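You operate a simulated robot arm through the tools that you are given. There is no shell and no other tool. Be economical: measure what you need, move in short steps, check, and stop when the job is done.

Carry out the task below with a simulated robot arm. There is one attempt and no reset: what you move stays moved.

JOB
Drain the juicer into the glass with the purple base.
Fine: peel off the cone on to the table; then spout shut, tray out.

The check looks at the end state, three seconds after you hand in, the way a careful person would. Anything else that was tipped, shoved, dropped, spilled or broken makes it a failure.

ROBOT AND FRAMES
A 6-joint arm with a two-finger parallel gripper, fixed in place. Base frame: the origin is at the foot of the arm, x ahead of it, y to its left, z up. Lengths are in m, angles in degrees, forces in N, time in s.
Its first joint turns from -66.0 to 66.0 degrees. Payload 2.9 kg.
Tool frame: the origin (TCP) lies between the finger pads and is the grasp point; the fingertips stand 0.03 m ahead of it; z points along the fingers, y is the line along which they close. Largest opening 0.11 m; finger width 0.02, thickness 0.01; the body of the gripper, 0.048 by 0.112 m, starts 0.055 m behind the TCP.
Orientation is told as [roll, pitch, yaw] about the base's x, y, z axes, in that order, counted from this pose: with the fingers straight down and closing along the base's y, the tool's x points along the base's -x, its y along +y and its z along -z.

CONTROLS
- The arm moves only by the tool send_rows. Its argument "motion" is a list of rows, each an object of numbers (a shift or turn left out is 0, a gripper value left out holds the last): "tx", "ty", "tz": the shift along the tool's x, y, z in units of 25 mm (1.0 is 25 mm); "ax", "ay", "az": the turn, a rotation vector about the tool's x, y, z in units of 5 degrees (1.0 is 5 degrees); "grip": the opening, from 0 (shut) to 1 (fully open). In form: [{"tx": .., "ty": .., "tz": .., "ax": .., "ay": .., "az": .., "grip": ..}, ...]. A call has 1 to 8 rows; each row shifts and turns the commanded pose from where the row before left it, along the tool's axes as they then stand. A call with a number of a shift or a turn outside -1 to 1 is refused whole. Rows are played at 5 a second. More than 0.05 m and 8.6 degrees between two rows, or a gripper value outside its range, and nothing of the call is played. A pose out of reach is approached as far as the arm can. The call stops where the force on the tool passes 40 N (or 10 N more than at its start, if that is more) or the arm is blocked; 0.2 s more then pass. The fingers move at their own pace (about 0.108 m/s each) and stop on an object; they squeeze with about 26 N. The grip force told is the motor's: it shows also when the fingers shut on nothing. Time passes only in rows, and 0.2 s behind the last, so rows that do not move let the fingers close. The reply holds the time, the measured pose of the TCP, the force on the tool along the base axes, the opening and the grip force, in the units named above and with some noise, and new pictures: "pictures" is both (left out), scene, wrist or none.
- Cameras (640 x 400 px; columns grow to the right, rows downward): "scene" is fixed at [0.047, 0.417, 1.4066]; the picture's right is [-0.94, -0.34, 0.00], its down [-0.17, 0.49, -0.85] and it looks along [0.29, -0.81, -0.52] (base axes); focal length 343 px, centre (320, 200). "wrist" rides on the gripper at [-0.036, 0, -0.057] in the tool frame; the picture's right is [0.00, -1.00, 0.00], its down [0.97, 0.00, -0.24] and it looks along [0.24, 0.00, 0.97] (tool axes); focal length 218 px, centre (320, 200).
- measure_at(camera, pixels): for up to 12 pixels [column, row] of the newest picture of that camera ("zoom" is the newest enlarged one), the place [x, y, z] in the base frame of the surface seen there, good to about 0.002 m, but the place of the scene camera against the robot may be out by one fixed shift of up to 0.025 m in any direction. It takes no simulated time.
- close_up(camera, box): a new picture of the part [left, top, right, bottom] of that camera's present view, enlarged. It takes no simulated time.
- job_done(): hands the job in; it is judged then, once.

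Work in short steps. Measure before you move; look again where a grasp or a placing could have gone wrong, and mend it. You have 80 turns and 150 pictures in all, those below and enlarged ones among them. Open the gripper and draw the arm clear of the work before you hand the job in, unless the task says otherwise; then end with one line.

The tools are called after "Emit:" as a command line: name --argument value ..., lists and objects as JSON in quotes. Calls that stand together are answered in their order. send_rows: Moves the arm, as the interface text tells. Its arguments: {"type":"object","properties":{"motion":{"type":"array","items":{"type":"object","properties":{"tx":{"type":"number"},"ty":{"type":"number"},"tz":{"type":"number"},"ax":{"type":"number"},"ay":{"type":"number"},"az":{"type":"number"},"grip":{"type":"number"}}}},"pictures":{"type":"string","enum":["both","scene","wrist","none"]}},"required":["motion"]} The other tools are called the same way: measure_at (camera, pixels) gives the place of the surface under pixels of a picture; close_up (camera, box) takes an enlarged picture of a part of a camera's view; job_done () hands the job in.

At the start:

```text
clock: 0.0
ee_pos: [0.3331, -0.2882, 1.1584]
orientation: [0.0, 0.1, 0.0]
wrist_force: [-0.1, 0.1, 0.4]
width: 0.1099
grasp_force: 0.0
```

scene: 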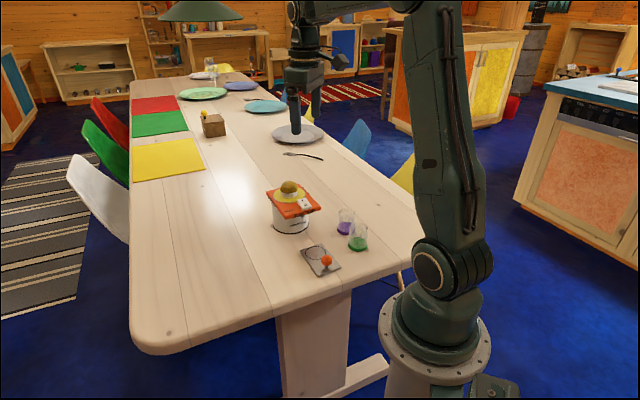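
wrist: 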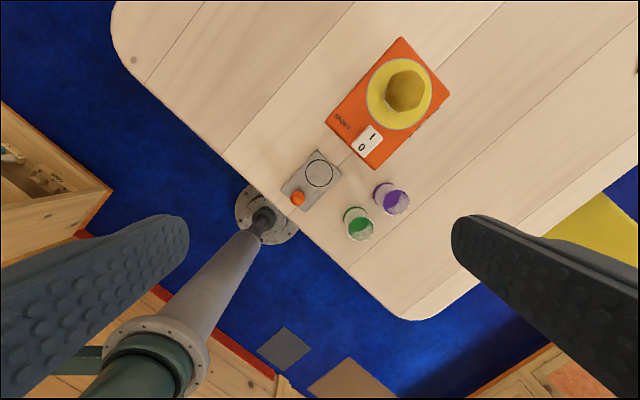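

The pictures show an orange-topped juicer (scene 292,205), two glasses (purple 345,222; green 358,238) and a grey plate with an orange knob (322,260). I take enlarged views first.

Emit:
close_up --camera "scene" --box '[250, 165, 390, 285]'

Emit:
close_up --camera "wrist" --box '[260, 20, 480, 260]'

```text
3.33 times, centred on (320, 225) of scene
```

zoom: 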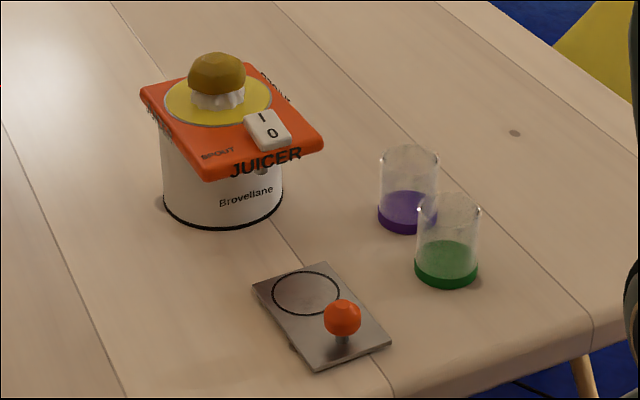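

```text
1.67 times, centred on (370, 140) of wrist
```

zoom: 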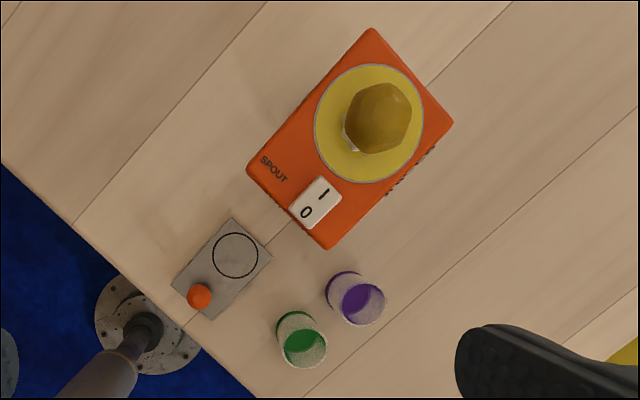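

I measure the key points in the wrist picture, and the same ones in the scene to find the scene shift.

Emit:
measure_at --camera "wrist" --pixels '[[404, 90], [401, 38], [452, 94], [373, 168], [327, 122], [375, 132], [361, 147], [298, 199], [319, 172], [397, 205], [361, 230], [318, 150]]'

Emit:
measure_at --camera "scene" --pixels '[[289, 187], [281, 191], [303, 211], [321, 207], [294, 218], [325, 260], [317, 252], [338, 232], [348, 248], [306, 250]]'

Emit:
close_up --camera "scene" --box '[262, 170, 332, 240]'

Emit:
close_up --camera "wrist" --box '[270, 100, 430, 250]'

```text
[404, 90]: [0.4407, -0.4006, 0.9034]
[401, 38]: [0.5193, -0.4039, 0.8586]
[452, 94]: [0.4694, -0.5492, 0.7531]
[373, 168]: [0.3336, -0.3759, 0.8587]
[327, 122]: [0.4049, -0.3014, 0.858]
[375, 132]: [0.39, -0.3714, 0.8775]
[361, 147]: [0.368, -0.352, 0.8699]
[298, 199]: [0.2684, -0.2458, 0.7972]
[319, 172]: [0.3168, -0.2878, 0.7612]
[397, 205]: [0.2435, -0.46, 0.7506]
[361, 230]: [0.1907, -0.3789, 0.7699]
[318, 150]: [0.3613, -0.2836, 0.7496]
```

```text
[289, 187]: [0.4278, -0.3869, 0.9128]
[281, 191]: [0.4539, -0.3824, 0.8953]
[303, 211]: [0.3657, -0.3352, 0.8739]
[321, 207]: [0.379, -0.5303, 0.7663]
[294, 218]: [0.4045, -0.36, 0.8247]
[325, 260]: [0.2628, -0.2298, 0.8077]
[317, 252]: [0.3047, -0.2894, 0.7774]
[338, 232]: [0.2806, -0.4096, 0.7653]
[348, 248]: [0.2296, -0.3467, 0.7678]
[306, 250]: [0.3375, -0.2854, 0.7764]
```

```text
5.71 times, centred on (297, 205) of scene
```

zoom: 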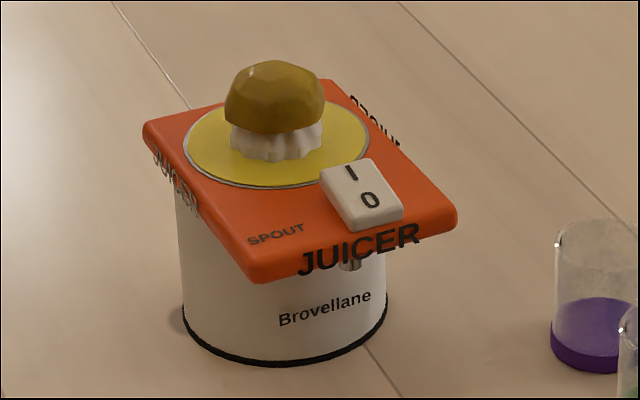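

```text
2.67 times, centred on (350, 175) of wrist
```

zoom: 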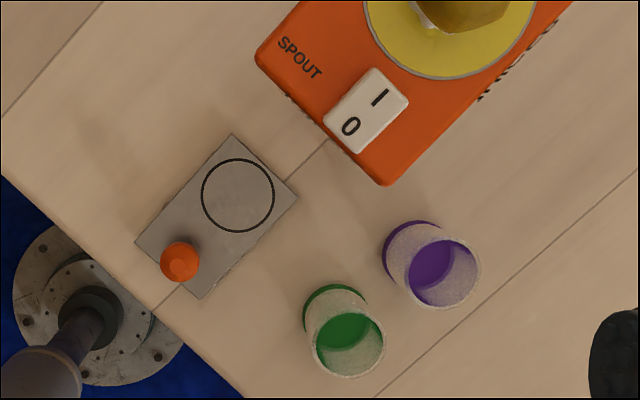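

Table is at z≈0.75, deck top 0.858, rind top ≈0.903; the rocker's "0" end is down (shut). The tray (ring 0.317,-0.288; knob 0.268,-0.246) lies on the juicer axis. I move above the glasses to measure the purple one.

Emit:
send_rows --motion '[{"tx": 0.3, "ty": -0.8, "tz": 0.9}, {"tx": 0.3, "ty": -0.8, "tz": 0.9}, {"tx": 0.3, "ty": -0.8, "tz": 0.9}, {"tx": 0.3, "ty": -0.8, "tz": 0.9}, {"tx": 0.3, "ty": -0.8, "tz": 0.9}, {"tx": 0.3, "ty": -0.8, "tz": 0.9}, {"tx": 0.3, "ty": -0.8, "tz": 0.9}, {"tx": 0.3, "ty": -0.8, "tz": 0.9}]'

```text
clock: 1.8
ee_pos: [0.2735, -0.4481, 0.9797]
orientation: [-0.1, 0.0, -0.1]
wrist_force: [-0.3, 0.6, 0.1]
width: 0.1098
grasp_force: 0.1
```

scene: 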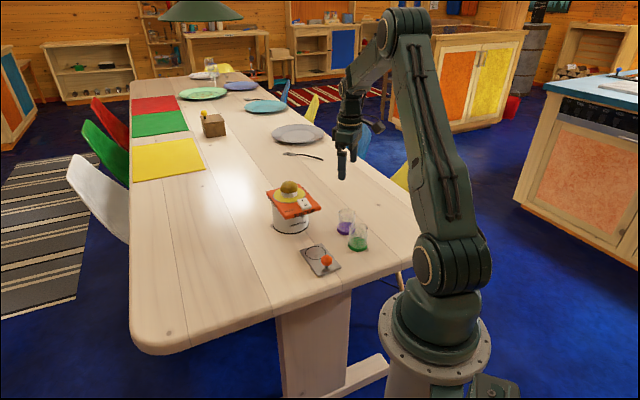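
wrist: 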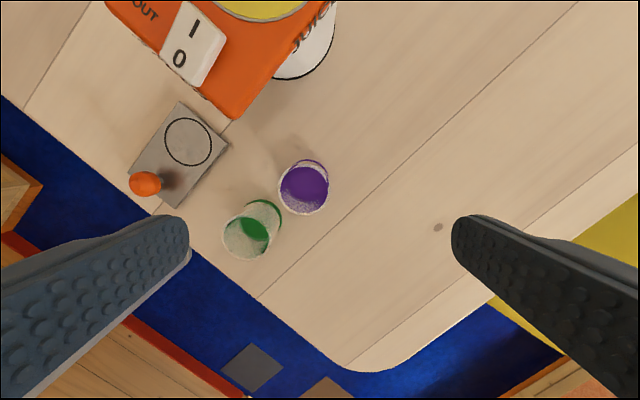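

The purple glass is now at wrist (304,188). I enlarge it to find the rims.

Emit:
close_up --camera "wrist" --box '[210, 140, 350, 270]'

Emit:
measure_at --camera "wrist" --pixels '[[304, 188], [279, 192], [328, 188], [303, 214], [306, 164], [255, 230], [350, 210], [188, 142], [146, 183], [191, 34], [178, 62], [210, 50]]'

```text
3.08 times, centred on (280, 205) of wrist
```

zoom: 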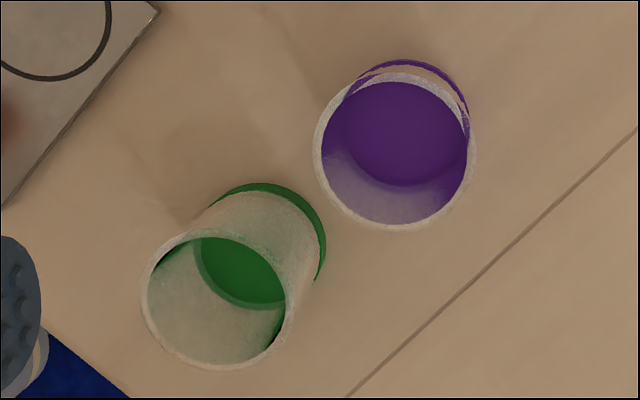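

```text
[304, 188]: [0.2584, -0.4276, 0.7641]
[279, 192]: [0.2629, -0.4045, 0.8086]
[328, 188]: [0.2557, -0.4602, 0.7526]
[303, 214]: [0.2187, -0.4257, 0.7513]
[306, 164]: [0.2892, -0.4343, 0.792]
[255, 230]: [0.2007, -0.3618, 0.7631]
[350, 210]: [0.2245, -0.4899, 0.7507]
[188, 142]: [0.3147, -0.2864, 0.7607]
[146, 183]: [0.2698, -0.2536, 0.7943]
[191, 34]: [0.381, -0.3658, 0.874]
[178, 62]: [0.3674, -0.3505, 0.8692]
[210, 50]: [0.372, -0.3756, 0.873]
```

Rim centre works out to (0.265,-0.432), diameter ≈0.055, rim z≈0.81. I look at the spout under the deck (scene ~302,216) and measure it before moving.

Emit:
close_up --camera "scene" --box '[285, 195, 329, 235]'

Emit:
measure_at --camera "scene" --pixels '[[302, 215], [302, 216], [303, 216], [301, 216], [302, 217], [300, 217], [303, 214], [290, 233], [304, 229], [305, 213]]'

```text
10.00 times, centred on (307, 215) of scene
```

zoom: 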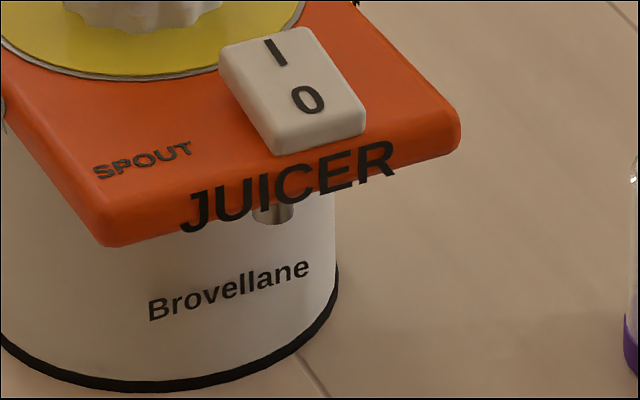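

```text
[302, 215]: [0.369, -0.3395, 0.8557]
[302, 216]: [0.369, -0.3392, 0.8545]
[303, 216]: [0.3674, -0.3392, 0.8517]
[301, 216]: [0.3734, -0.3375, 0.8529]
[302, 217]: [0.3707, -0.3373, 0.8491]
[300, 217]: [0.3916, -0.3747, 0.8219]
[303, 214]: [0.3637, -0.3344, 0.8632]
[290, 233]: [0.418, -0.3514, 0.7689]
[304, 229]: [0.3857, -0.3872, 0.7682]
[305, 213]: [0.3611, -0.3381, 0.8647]
```

The spout nub sits just inside the deck's front edge on the tray axis, ~0.09 m from the ring. I turn the tool to yaw ≈-41° so the fingers close across that axis.

Emit:
send_rows --motion '[{"az": 1}, {"az": 1}, {"az": 1}, {"az": 1}, {"az": 1}, {"az": 1}, {"az": 1}, {"az": 1}]' --pictures "none"

```text
clock: 3.6
ee_pos: [0.2734, -0.45, 0.9781]
orientation: [0.0, 0.0, -40.0]
wrist_force: [-0.5, 0.5, 0.5]
width: 0.11
grasp_force: 0.0
```

Yaw is -40. I centre over the purple glass and descend to z≈0.86, fingertips still above the rim, to check.

Emit:
send_rows --motion '[{"tx": 0.36, "ty": 0.17}, {"tx": 0.36, "ty": 0.17}, {"tz": 0.9}, {"tz": 0.9}, {"tz": 0.9}, {"tz": 0.9}, {"tz": 0.9}]'

```text
clock: 5.2
ee_pos: [0.2657, -0.4313, 0.8639]
orientation: [0.0, 0.1, -40.0]
wrist_force: [-0.7, 0.3, -0.6]
width: 0.1102
grasp_force: 0.1
```

scene: 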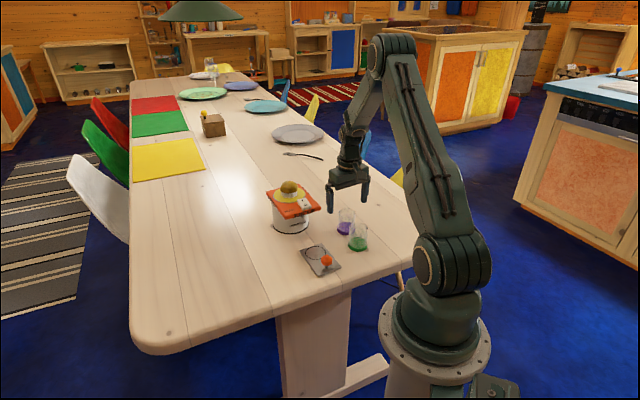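
wrist: 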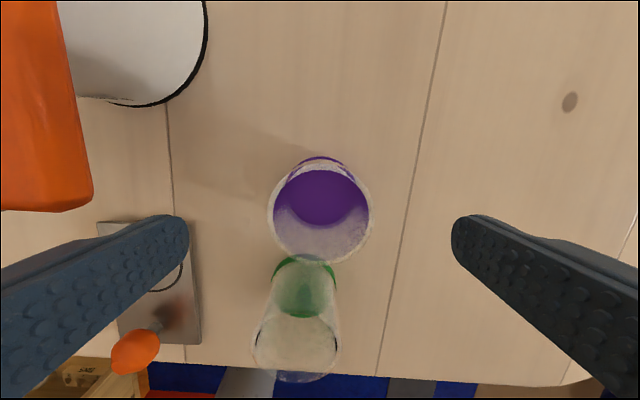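

Glass is centred between the fingers (col 320, row 213). I narrow to 0.08 m, descend to z≈0.79 and close.

Emit:
send_rows --motion '[{"grip": 0.75}, {"tz": 0.7}, {"tz": 0.7}, {"tz": 0.8}, {"tz": 0.75}, {"grip": 0.3}, {}, {}]'

```text
clock: 7.0
ee_pos: [0.2636, -0.4306, 0.7894]
orientation: [0.1, 0.1, -40.0]
wrist_force: [-0.5, -0.5, -0.4]
width: 0.0542
grasp_force: 26.1
```

scene: 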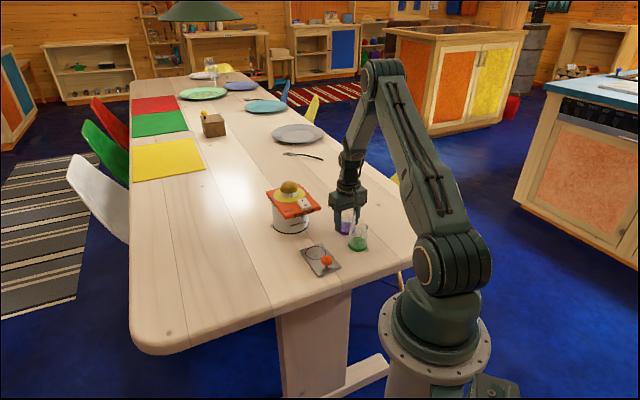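
wrist: 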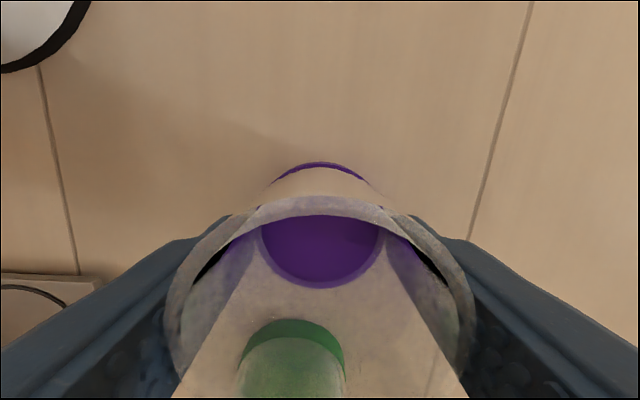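

Grip holds (width 0.054, 26 N). I lift to z≈0.91.

Emit:
send_rows --motion '[{"tz": -0.5}, {"tz": -0.75}, {"tz": -0.9}, {"tz": -0.9}, {"tz": -0.9}, {"tz": -0.9}]' --pictures "none"

Emit:
send_rows --motion '[{"tx": 0.27, "ty": 0.715}, {"tx": 0.26, "ty": 0.715}, {"tx": 0.26, "ty": 0.715}, {"tx": 0.26, "ty": 0.715}, {"tx": 0.26, "ty": 0.715}, {"tx": 0.26, "ty": 0.715}, {"tx": 0.26, "ty": 0.715}, {"tx": 0.26, "ty": 0.715}]'

```text
clock: 8.4
ee_pos: [0.2655, -0.4289, 0.9134]
orientation: [0.0, 0.0, -40.0]
wrist_force: [-0.2, 0.0, -0.6]
width: 0.0538
grasp_force: 25.7
```

```text
clock: 10.2
ee_pos: [0.3166, -0.2869, 0.9121]
orientation: [0.0, 0.0, -40.0]
wrist_force: [0.3, -0.4, -1.1]
width: 0.0536
grasp_force: 25.8
```

scene: 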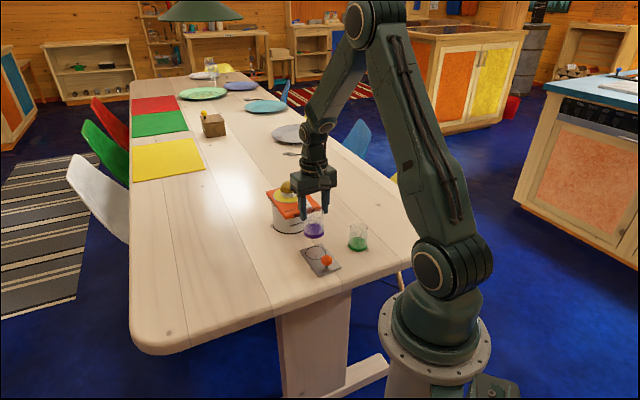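
wrist: 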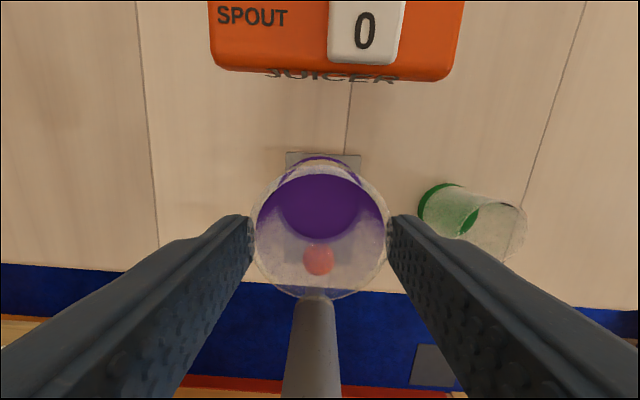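

Glass is over the tray; tray far edge spans cols 286–361 at row 152. I measure edges to refine the ring centre.

Emit:
measure_at --camera "wrist" --pixels '[[290, 155], [357, 158], [287, 160], [360, 165], [212, 50], [463, 60], [318, 258], [335, 68], [365, 30]]'

Emit:
close_up --camera "wrist" --box '[260, 130, 380, 290]'

Emit:
close_up --camera "scene" --box '[270, 190, 370, 290]'

```text
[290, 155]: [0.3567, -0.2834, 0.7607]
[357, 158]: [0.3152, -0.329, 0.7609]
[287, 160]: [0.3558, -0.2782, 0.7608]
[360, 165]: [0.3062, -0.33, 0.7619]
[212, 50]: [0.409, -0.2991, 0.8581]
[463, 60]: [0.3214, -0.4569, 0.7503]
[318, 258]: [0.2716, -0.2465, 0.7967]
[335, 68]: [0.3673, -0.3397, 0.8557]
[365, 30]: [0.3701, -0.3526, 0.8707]
```

```text
2.50 times, centred on (320, 210) of wrist
```

zoom: 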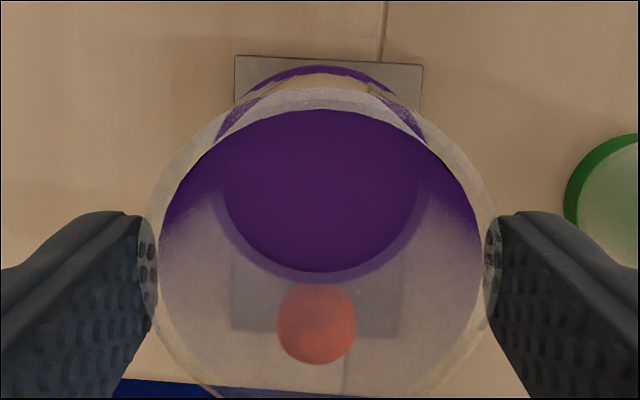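

```text
4.00 times, centred on (320, 240) of scene
```

zoom: 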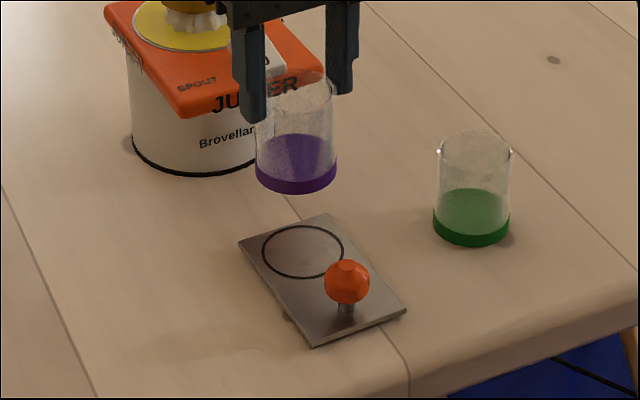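

Ring centre ≈(0.3145,-0.2867); only a ~1–2 mm correction is needed. I lower the glass to just above the tray.

Emit:
send_rows --motion '[{"tx": 0.06, "ty": -0.04, "tz": 0.8}, {"tz": 0.8}, {"tz": 0.8}, {"tz": 0.8}, {"tz": 0.6}, {"tz": 0.4}]'

Emit:
close_up --camera "scene" --box '[270, 190, 370, 290]'

```text
clock: 11.4
ee_pos: [0.3165, -0.2909, 0.8286]
orientation: [0.0, -0.6, -40.0]
wrist_force: [-0.5, -0.8, 6.8]
width: 0.054
grasp_force: 26.5
stopped in row 5: the force on the tool passed its limit (the readings are from after the stop); the commanded pose is now the measured one
```

scene: 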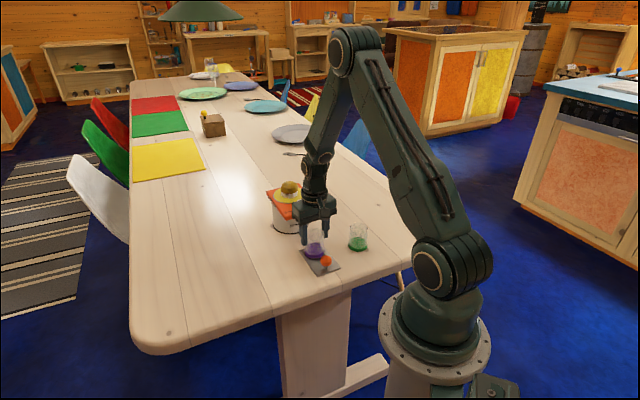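
wrist: 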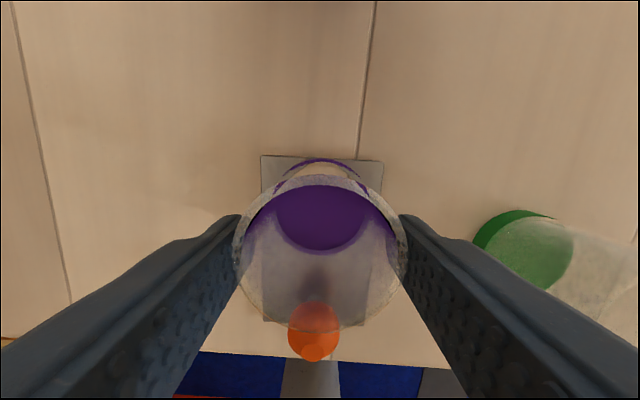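

```text
4.00 times, centred on (320, 240) of scene
```

zoom: 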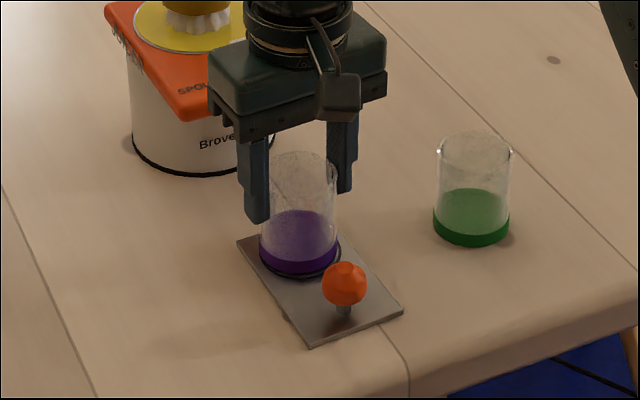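

The rim's apparent size shows the glass slid down in the grip while lifted, so at z=0.829 it is already standing on the tray, upright, ~4 mm too far toward the juicer. I ease up slightly, shift tx +4 mm, lower again and look.

Emit:
send_rows --motion '[{"tz": -0.1}, {"tx": 0.17, "ay": 0.1}, {}, {"tz": 0.05}]'

Emit:
close_up --camera "scene" --box '[285, 220, 355, 285]'

```text
clock: 12.4
ee_pos: [0.3137, -0.288, 0.8279]
orientation: [0.0, 0.0, -40.0]
wrist_force: [0.0, -1.0, 5.3]
width: 0.0539
grasp_force: 26.0
```

scene: 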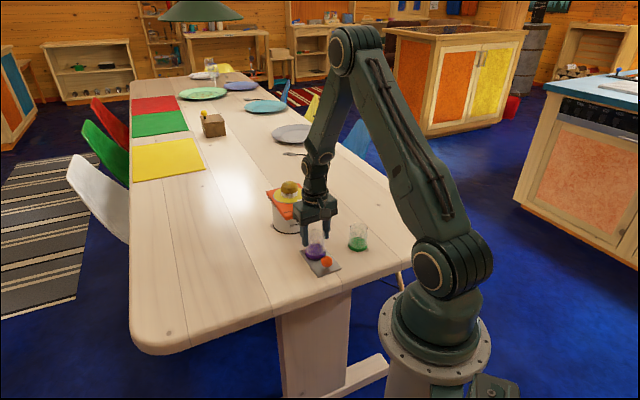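
wrist: 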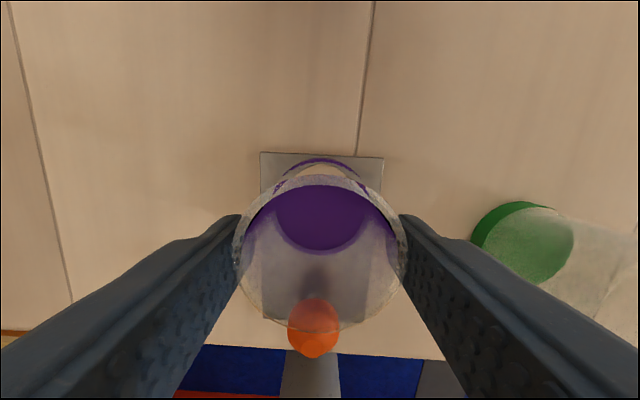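

```text
6.15 times, centred on (320, 252) of scene
```

zoom: 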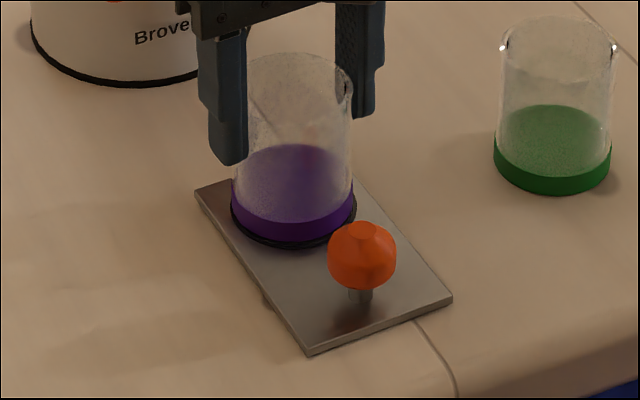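

The glass stands on the ring, ring showing evenly to ~1–2 mm. I release and rise clear.

Emit:
send_rows --motion '[{"grip": 0.6}, {"grip": 0.7}, {"tz": -0.6}, {"tz": -0.9}, {"tz": -0.9}, {"tz": -0.9}]'

Emit:
close_up --camera "scene" --box '[285, 220, 355, 285]'

```text
clock: 13.8
ee_pos: [0.3138, -0.2873, 0.9113]
orientation: [0.0, 0.1, -40.0]
wrist_force: [-1.6, -0.3, 0.2]
width: 0.0772
grasp_force: 0.0
```

scene: 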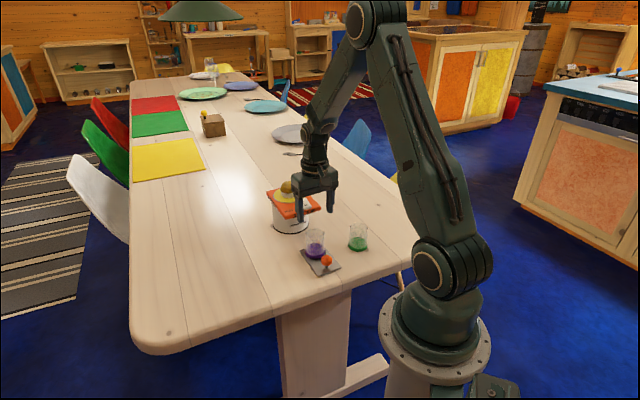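
wrist: 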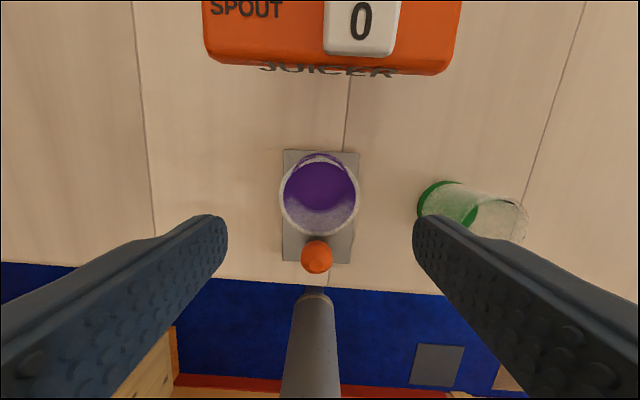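

```text
6.15 times, centred on (320, 252) of scene
```

zoom: 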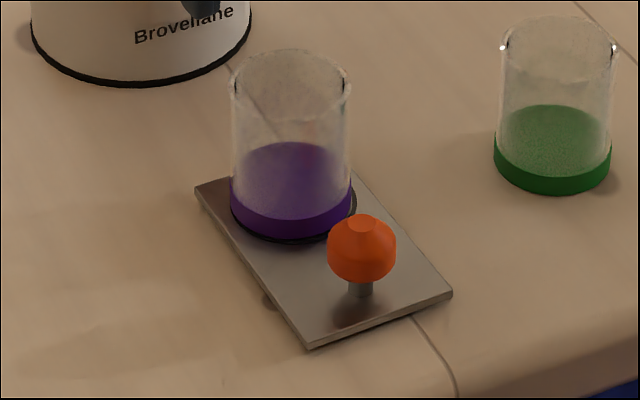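

Glass stands steady. Next I go over the knob (0.270,-0.2465) and check before gripping it.

Emit:
send_rows --motion '[{"tx": 0.8, "ty": 0.04, "az": 0.25}, {"tx": 0.8, "ty": 0.04}, {"tx": 0.8, "ty": 0.04}, {"tz": 0.8, "grip": 0.5}, {"tz": 0.8}, {"tz": 0.8}]' --pictures "wrist"

```text
clock: 15.2
ee_pos: [0.2698, -0.2457, 0.8503]
orientation: [0.0, 0.0, -41.2]
wrist_force: [0.1, -0.4, -0.8]
width: 0.0551
grasp_force: 0.0
```

wrist: 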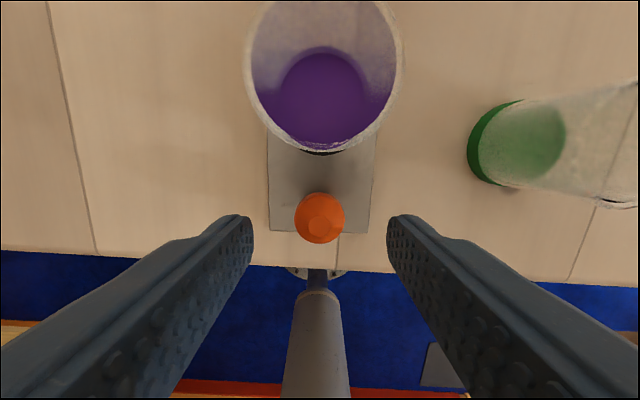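

Knob centred at (320,218), ~4 mm ahead in tool x. I correct, descend to z≈0.797 and close.

Emit:
send_rows --motion '[{"tx": 0.15, "tz": 0.5}, {"tz": 0.8}, {"tz": 0.8}, {"grip": 0.1}, {}, {}]'

Emit:
close_up --camera "scene" --box '[270, 190, 370, 290]'

```text
clock: 16.6
ee_pos: [0.2669, -0.2436, 0.7975]
orientation: [0.1, 0.0, -41.4]
wrist_force: [-1.2, -1.3, 1.0]
width: 0.0292
grasp_force: 25.9
```

scene: 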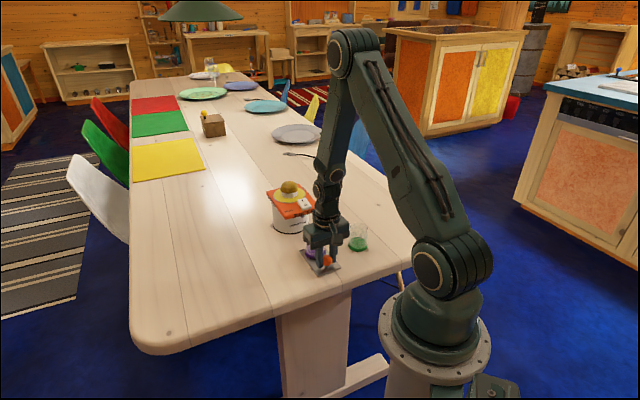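
wrist: 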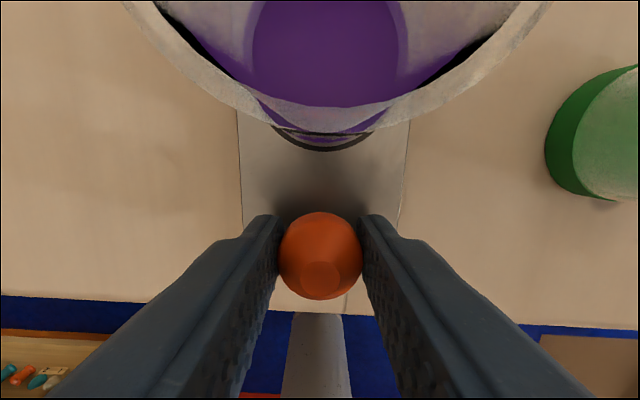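

```text
4.00 times, centred on (320, 240) of scene
```

zoom: 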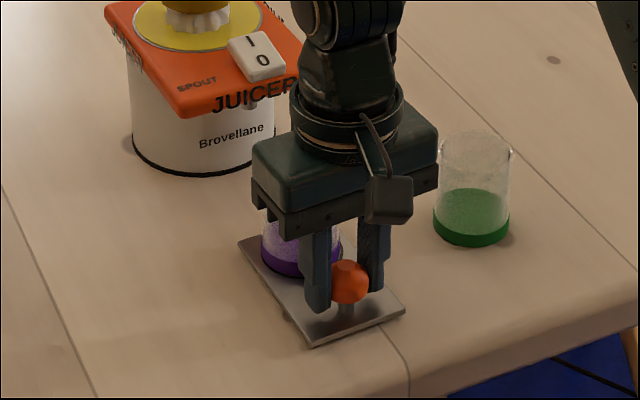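

Knob held (29 mm). I push the tray slowly along the axis about 48 mm and check.

Emit:
send_rows --motion '[{"tx": -0.1}, {"tx": -0.2}, {"tx": -0.3}, {"tx": -0.3}, {"tx": -0.3}, {"tx": -0.3}, {"tx": -0.25}, {"tx": -0.15}]'

Emit:
close_up --camera "scene" --box '[270, 190, 370, 290]'

```text
clock: 18.4
ee_pos: [0.3025, -0.2758, 0.7968]
orientation: [0.0, 0.1, -41.2]
wrist_force: [-0.8, -0.1, -0.6]
width: 0.0291
grasp_force: 26.0
```

scene: 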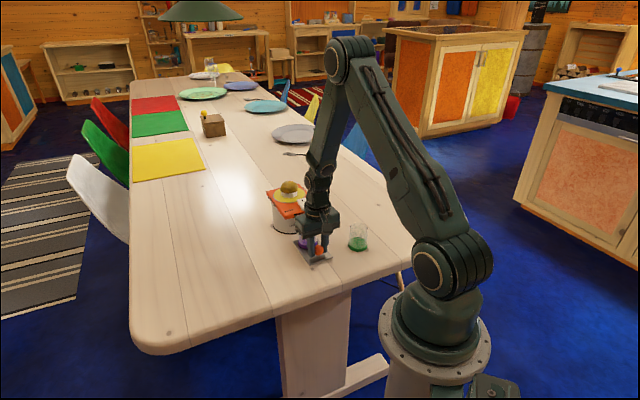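
wrist: 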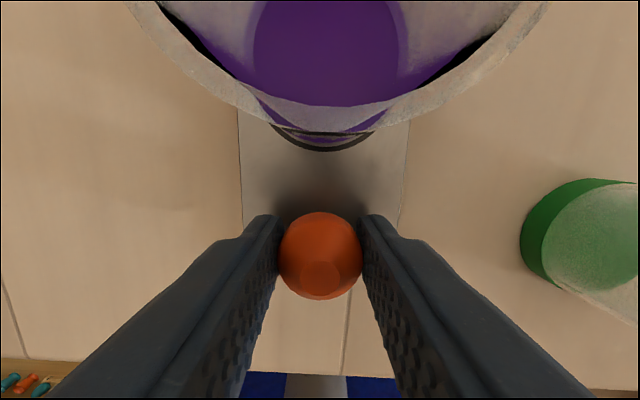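

```text
4.00 times, centred on (320, 240) of scene
```

zoom: 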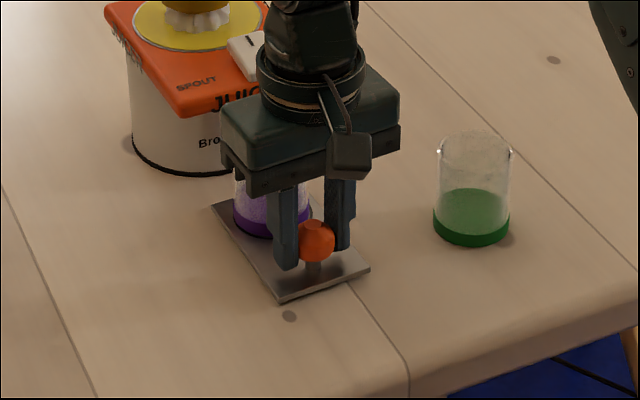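

The tray slides freely with the glass in place. I push another ~28 mm, slower at the end.

Emit:
send_rows --motion '[{"tx": -0.1}, {"tx": -0.2}, {"tx": -0.25}, {"tx": -0.25}, {"tx": -0.15}, {"tx": -0.1}, {"tx": -0.08}]'

Emit:
close_up --camera "scene" --box '[260, 180, 350, 270]'

```text
clock: 20.0
ee_pos: [0.3251, -0.2925, 0.7984]
orientation: [0.0, 0.0, -41.3]
wrist_force: [-1.0, 0.5, -1.4]
width: 0.029
grasp_force: 26.0
```

scene: 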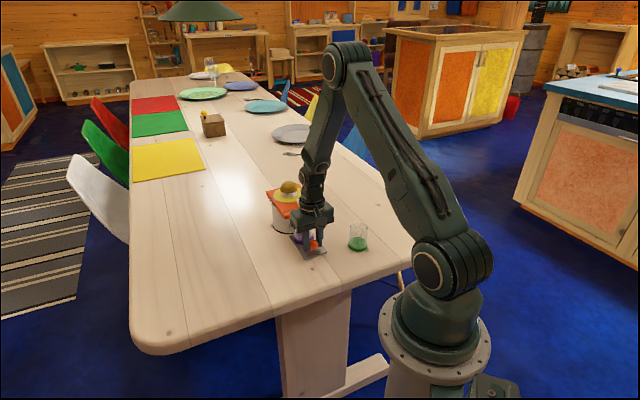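
wrist: 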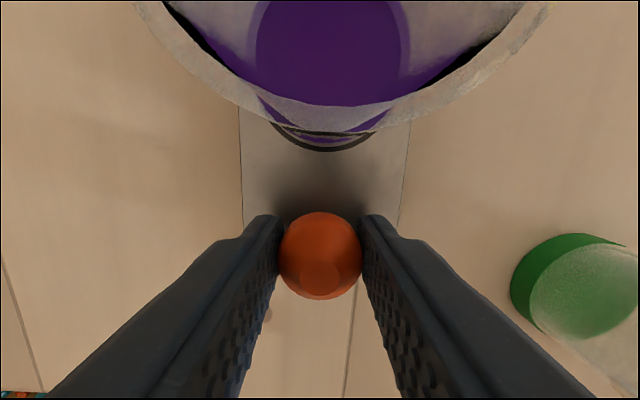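

```text
4.44 times, centred on (305, 225) of scene
```

zoom: 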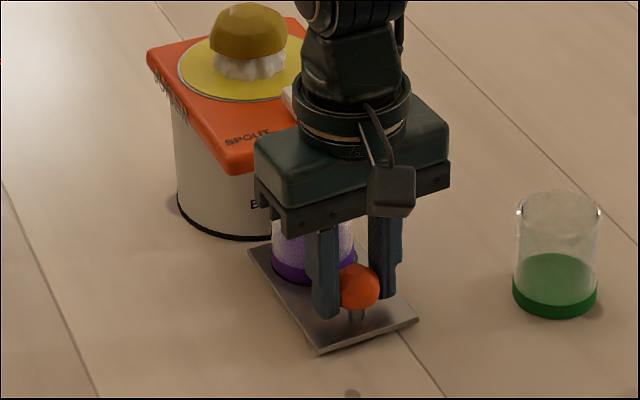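

Tray edge is close to the juicer body; I advance in ~4 mm steps watching force and lag.

Emit:
send_rows --motion '[{"tx": -0.08}, {"tx": -0.08}, {}]' --pictures "none"

Emit:
send_rows --motion '[{"tx": -0.08}, {"tx": -0.06}, {}]'

Emit:
close_up --camera "scene" --box '[265, 190, 335, 260]'

```text
clock: 20.8
ee_pos: [0.3278, -0.2951, 0.7976]
orientation: [0.0, 0.0, -41.1]
wrist_force: [0.8, 0.4, -0.3]
width: 0.029
grasp_force: 26.0
```

```text
clock: 21.6
ee_pos: [0.3291, -0.2981, 0.7977]
orientation: [0.0, 0.0, -41.3]
wrist_force: [-0.4, 0.3, 0.0]
width: 0.0293
grasp_force: 26.7
```

scene: 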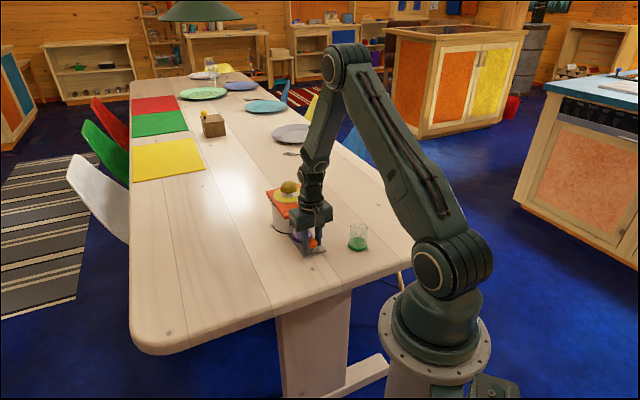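
wrist: 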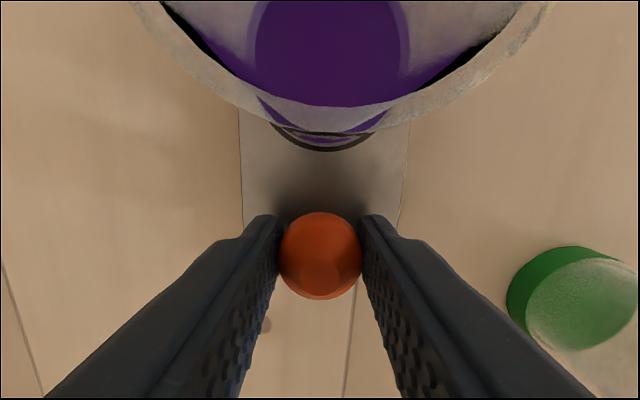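

```text
5.71 times, centred on (300, 225) of scene
```

zoom: 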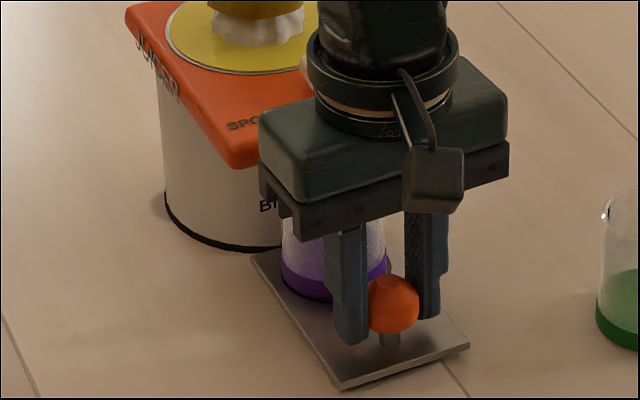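

No contact yet (forces <1 N). I continue in ~3 mm steps, watching for contact.

Emit:
send_rows --motion '[{"tx": -0.06}, {"tx": -0.06}, {}]' --pictures "none"

Emit:
send_rows --motion '[{"tx": -0.06}, {"tx": -0.06}, {}]' --pictures "scene"

Emit:
close_up --camera "scene" --box '[265, 190, 335, 260]'

```text
clock: 22.4
ee_pos: [0.3329, -0.3003, 0.7982]
orientation: [0.0, 0.1, -41.3]
wrist_force: [-3.9, 3.2, 0.2]
width: 0.0289
grasp_force: 26.5
```

```text
clock: 23.2
ee_pos: [0.3339, -0.3026, 0.798]
orientation: [0.0, 0.0, -41.1]
wrist_force: [-5.1, 6.7, -0.1]
width: 0.029
grasp_force: 26.4
```

scene: 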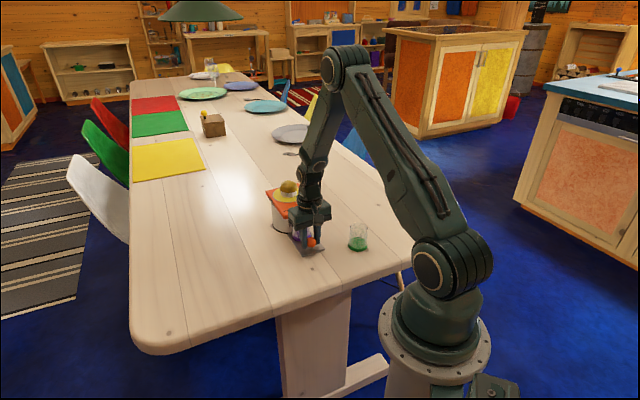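

```text
5.71 times, centred on (300, 225) of scene
```

zoom: 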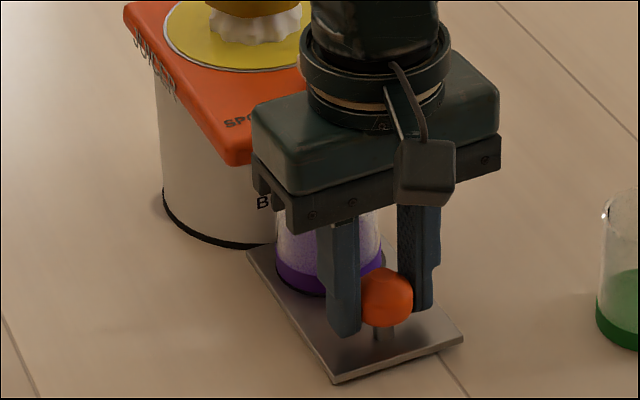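

Contact is felt (≈8 N) – tray is home; the juicer may have nudged ~1–2 mm, so I stop. I back off a hair, release the knob and rise to inspect.

Emit:
send_rows --motion '[{"tx": 0.06}, {"grip": 0.5}, {}, {"tz": -0.7}, {"tz": -0.9}, {"tz": -0.9}, {"tz": -0.9}, {"tz": -0.9}]'

Emit:
close_up --camera "scene" --box '[265, 180, 345, 260]'

```text
clock: 25.0
ee_pos: [0.3322, -0.3003, 0.907]
orientation: [0.0, 0.1, -41.2]
wrist_force: [0.3, 0.0, -0.5]
width: 0.0552
grasp_force: 0.1
```

scene: 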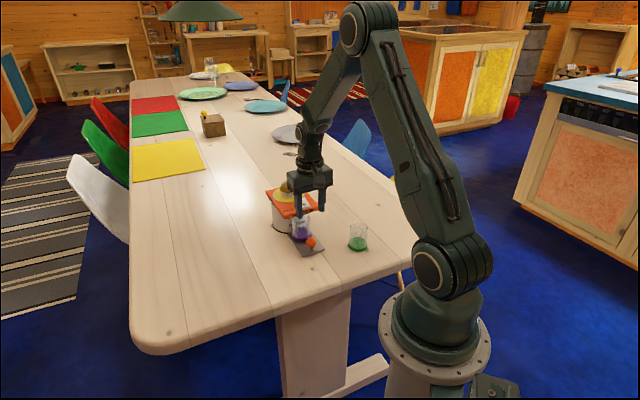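
wrist: 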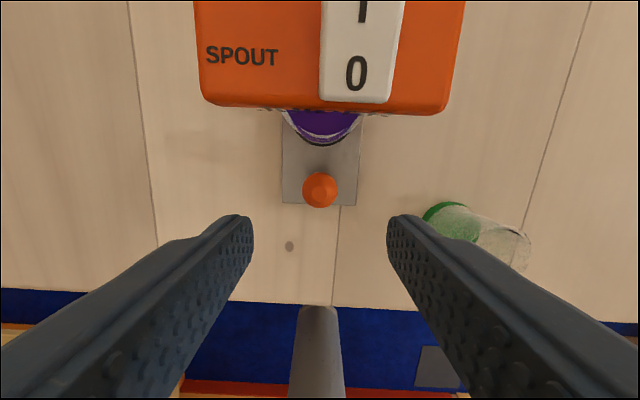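

```text
5.00 times, centred on (305, 220) of scene
```

zoom: 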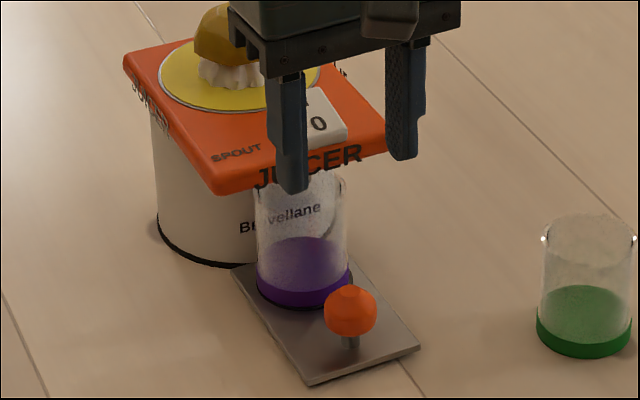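

Tray and glass sit under the spout. I raise and move in for a good look at the rocker, closing the fingers for pressing.

Emit:
send_rows --motion '[{"tz": -0.8, "grip": 0}, {"tz": -0.8}, {"tx": -0.5}, {"tx": -0.5}, {"tx": -0.5}]' --pictures "wrist"

Emit:
close_up --camera "wrist" --box '[210, 20, 450, 190]'

```text
clock: 26.2
ee_pos: [0.3617, -0.326, 0.9456]
orientation: [0.0, -0.1, -41.3]
wrist_force: [-0.7, -0.2, -0.6]
width: 0.0002
grasp_force: 25.8
```

wrist: 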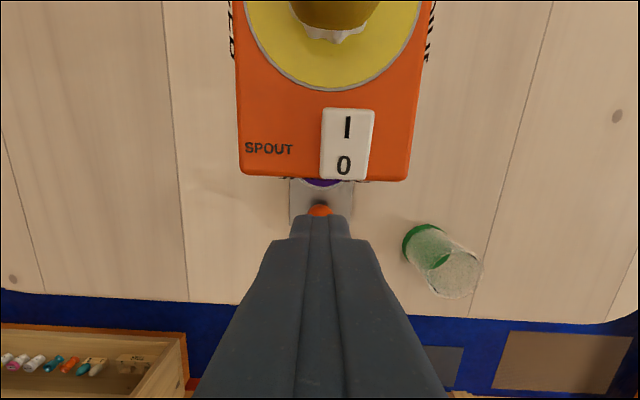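

```text
2.35 times, centred on (330, 105) of wrist
```

zoom: 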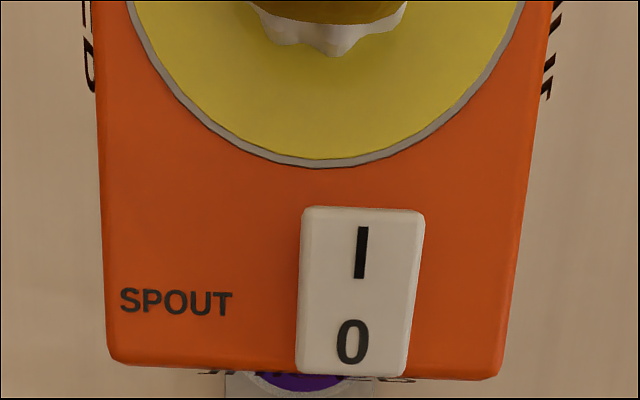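

Emit:
measure_at --camera "wrist" --pixels '[[347, 115], [347, 122], [346, 135], [346, 150], [344, 170], [325, 115], [370, 118], [345, 177], [241, 170], [405, 178]]'

```text
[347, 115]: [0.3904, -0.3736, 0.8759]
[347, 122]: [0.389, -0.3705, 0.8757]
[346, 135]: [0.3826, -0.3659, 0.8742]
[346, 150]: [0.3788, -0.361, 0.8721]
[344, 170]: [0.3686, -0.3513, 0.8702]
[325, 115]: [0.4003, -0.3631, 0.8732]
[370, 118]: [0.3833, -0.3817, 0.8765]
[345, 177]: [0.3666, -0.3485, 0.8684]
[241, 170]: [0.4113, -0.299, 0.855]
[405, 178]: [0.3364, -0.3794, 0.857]
```

Rocker "I" end is at ≈(0.390,-0.373,0.876). I move the closed fingertips above it and descend to a few mm above.

Emit:
send_rows --motion '[{"tx": -0.73, "ty": -0.22}, {"tx": -0.73, "ty": -0.22}, {"tx": -0.73, "ty": -0.22}, {"tz": 0.6}, {"tz": 0.6}, {}]'

Emit:
close_up --camera "scene" --box '[265, 170, 345, 250]'

```text
clock: 27.6
ee_pos: [0.391, -0.374, 0.9147]
orientation: [0.0, 0.1, -41.2]
wrist_force: [-0.3, 0.7, 0.0]
width: 0.0002
grasp_force: 26.4
```

scene: 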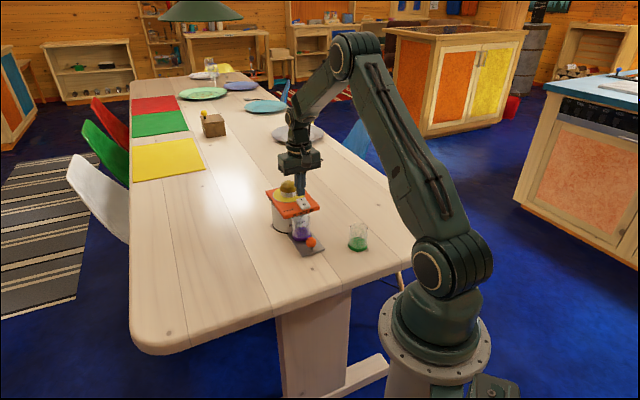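
wrist: 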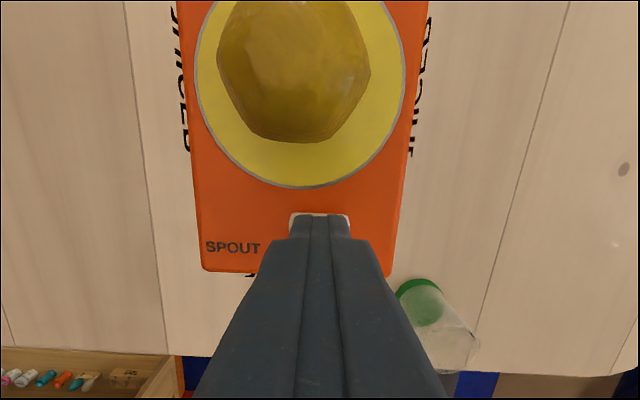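

```text
5.00 times, centred on (305, 210) of scene
```

zoom: 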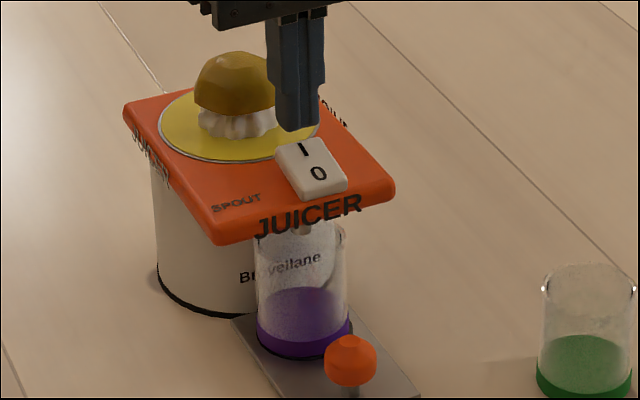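

Fingertips are over the "I" end and the spout nub (zoom 303,228) is centred above the glass. I press slowly.

Emit:
send_rows --motion '[{"tz": 0.2}, {"tz": 0.15}, {"tz": 0.12}, {"tz": 0.1}, {"tz": 0.08}, {}]' --pictures "none"

Emit:
close_up --camera "scene" --box '[265, 170, 345, 250]'

```text
clock: 29.0
ee_pos: [0.3917, -0.3749, 0.8993]
orientation: [0.0, 0.0, -41.2]
wrist_force: [3.0, 0.4, 8.5]
width: 0.0002
grasp_force: 25.8
```

```text
5.00 times, centred on (305, 210) of scene
```

zoom: 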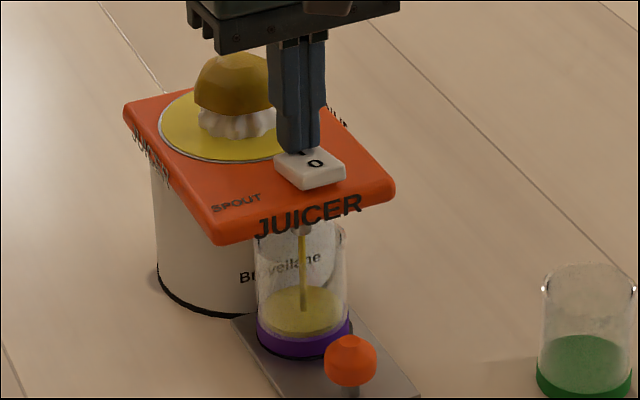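

Juice is flowing into the purple glass. I rise and watch whether it keeps running and the level.

Emit:
send_rows --motion '[{"tz": -0.4}, {"tz": -0.8}, {"tz": -0.8}]' --pictures "none"

Emit:
close_up --camera "scene" --box '[265, 170, 345, 250]'

```text
clock: 29.8
ee_pos: [0.3917, -0.3751, 0.9508]
orientation: [0.0, 0.0, -41.2]
wrist_force: [1.0, 0.5, 0.3]
width: 0.0001
grasp_force: 26.2
```

```text
5.00 times, centred on (305, 210) of scene
```

zoom: 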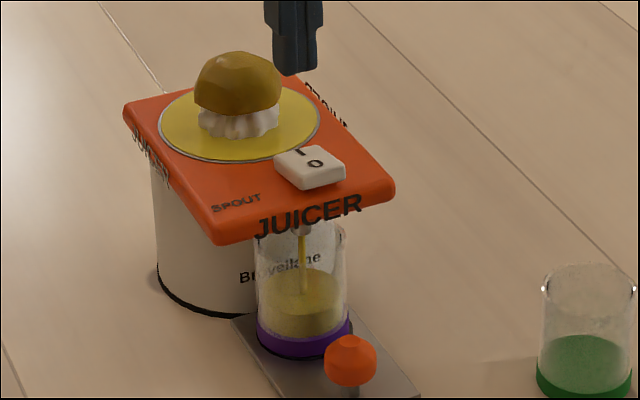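

The level climbs quickly (surface zoom row 313→287, rim 235), so I position over the "0" end at once to be able to shut it.

Emit:
send_rows --motion '[{"tx": 0.95, "tz": 0.6}, {"tx": 0.3, "tz": 0.7}]' --pictures "none"

Emit:
close_up --camera "scene" --box '[265, 170, 345, 250]'

```text
clock: 30.4
ee_pos: [0.3683, -0.3517, 0.9165]
orientation: [0.0, 0.0, -41.2]
wrist_force: [0.1, -0.1, -0.5]
width: 0.0
grasp_force: 26.2
```

```text
5.00 times, centred on (305, 210) of scene
```

zoom: 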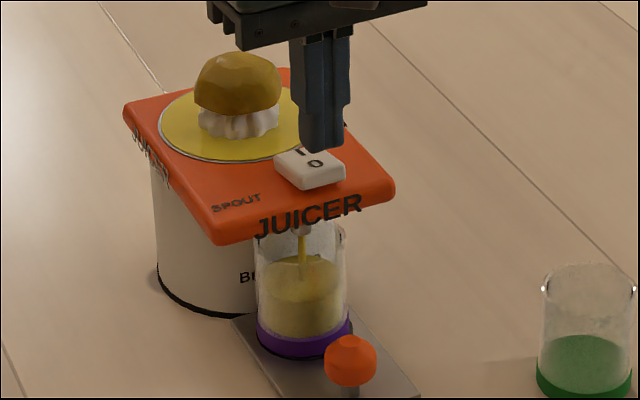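

Surface now at row ~270, stream still running; I wait one short row while lowering slightly nearer the "0" end.

Emit:
send_rows --motion '[{"tx": 0.05, "tz": 0.25}]' --pictures "none"

Emit:
close_up --camera "scene" --box '[285, 200, 325, 250]'

```text
clock: 30.8
ee_pos: [0.3663, -0.3522, 0.9114]
orientation: [0.1, 0.0, -41.1]
wrist_force: [0.3, -0.7, 0.0]
width: 0.0
grasp_force: 26.1
```

```text
8.00 times, centred on (305, 225) of scene
```

zoom: 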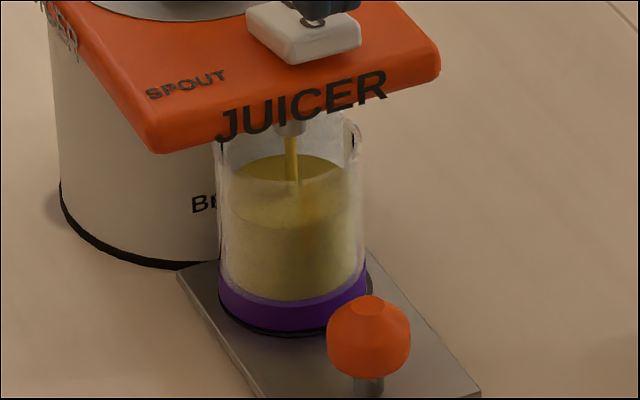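

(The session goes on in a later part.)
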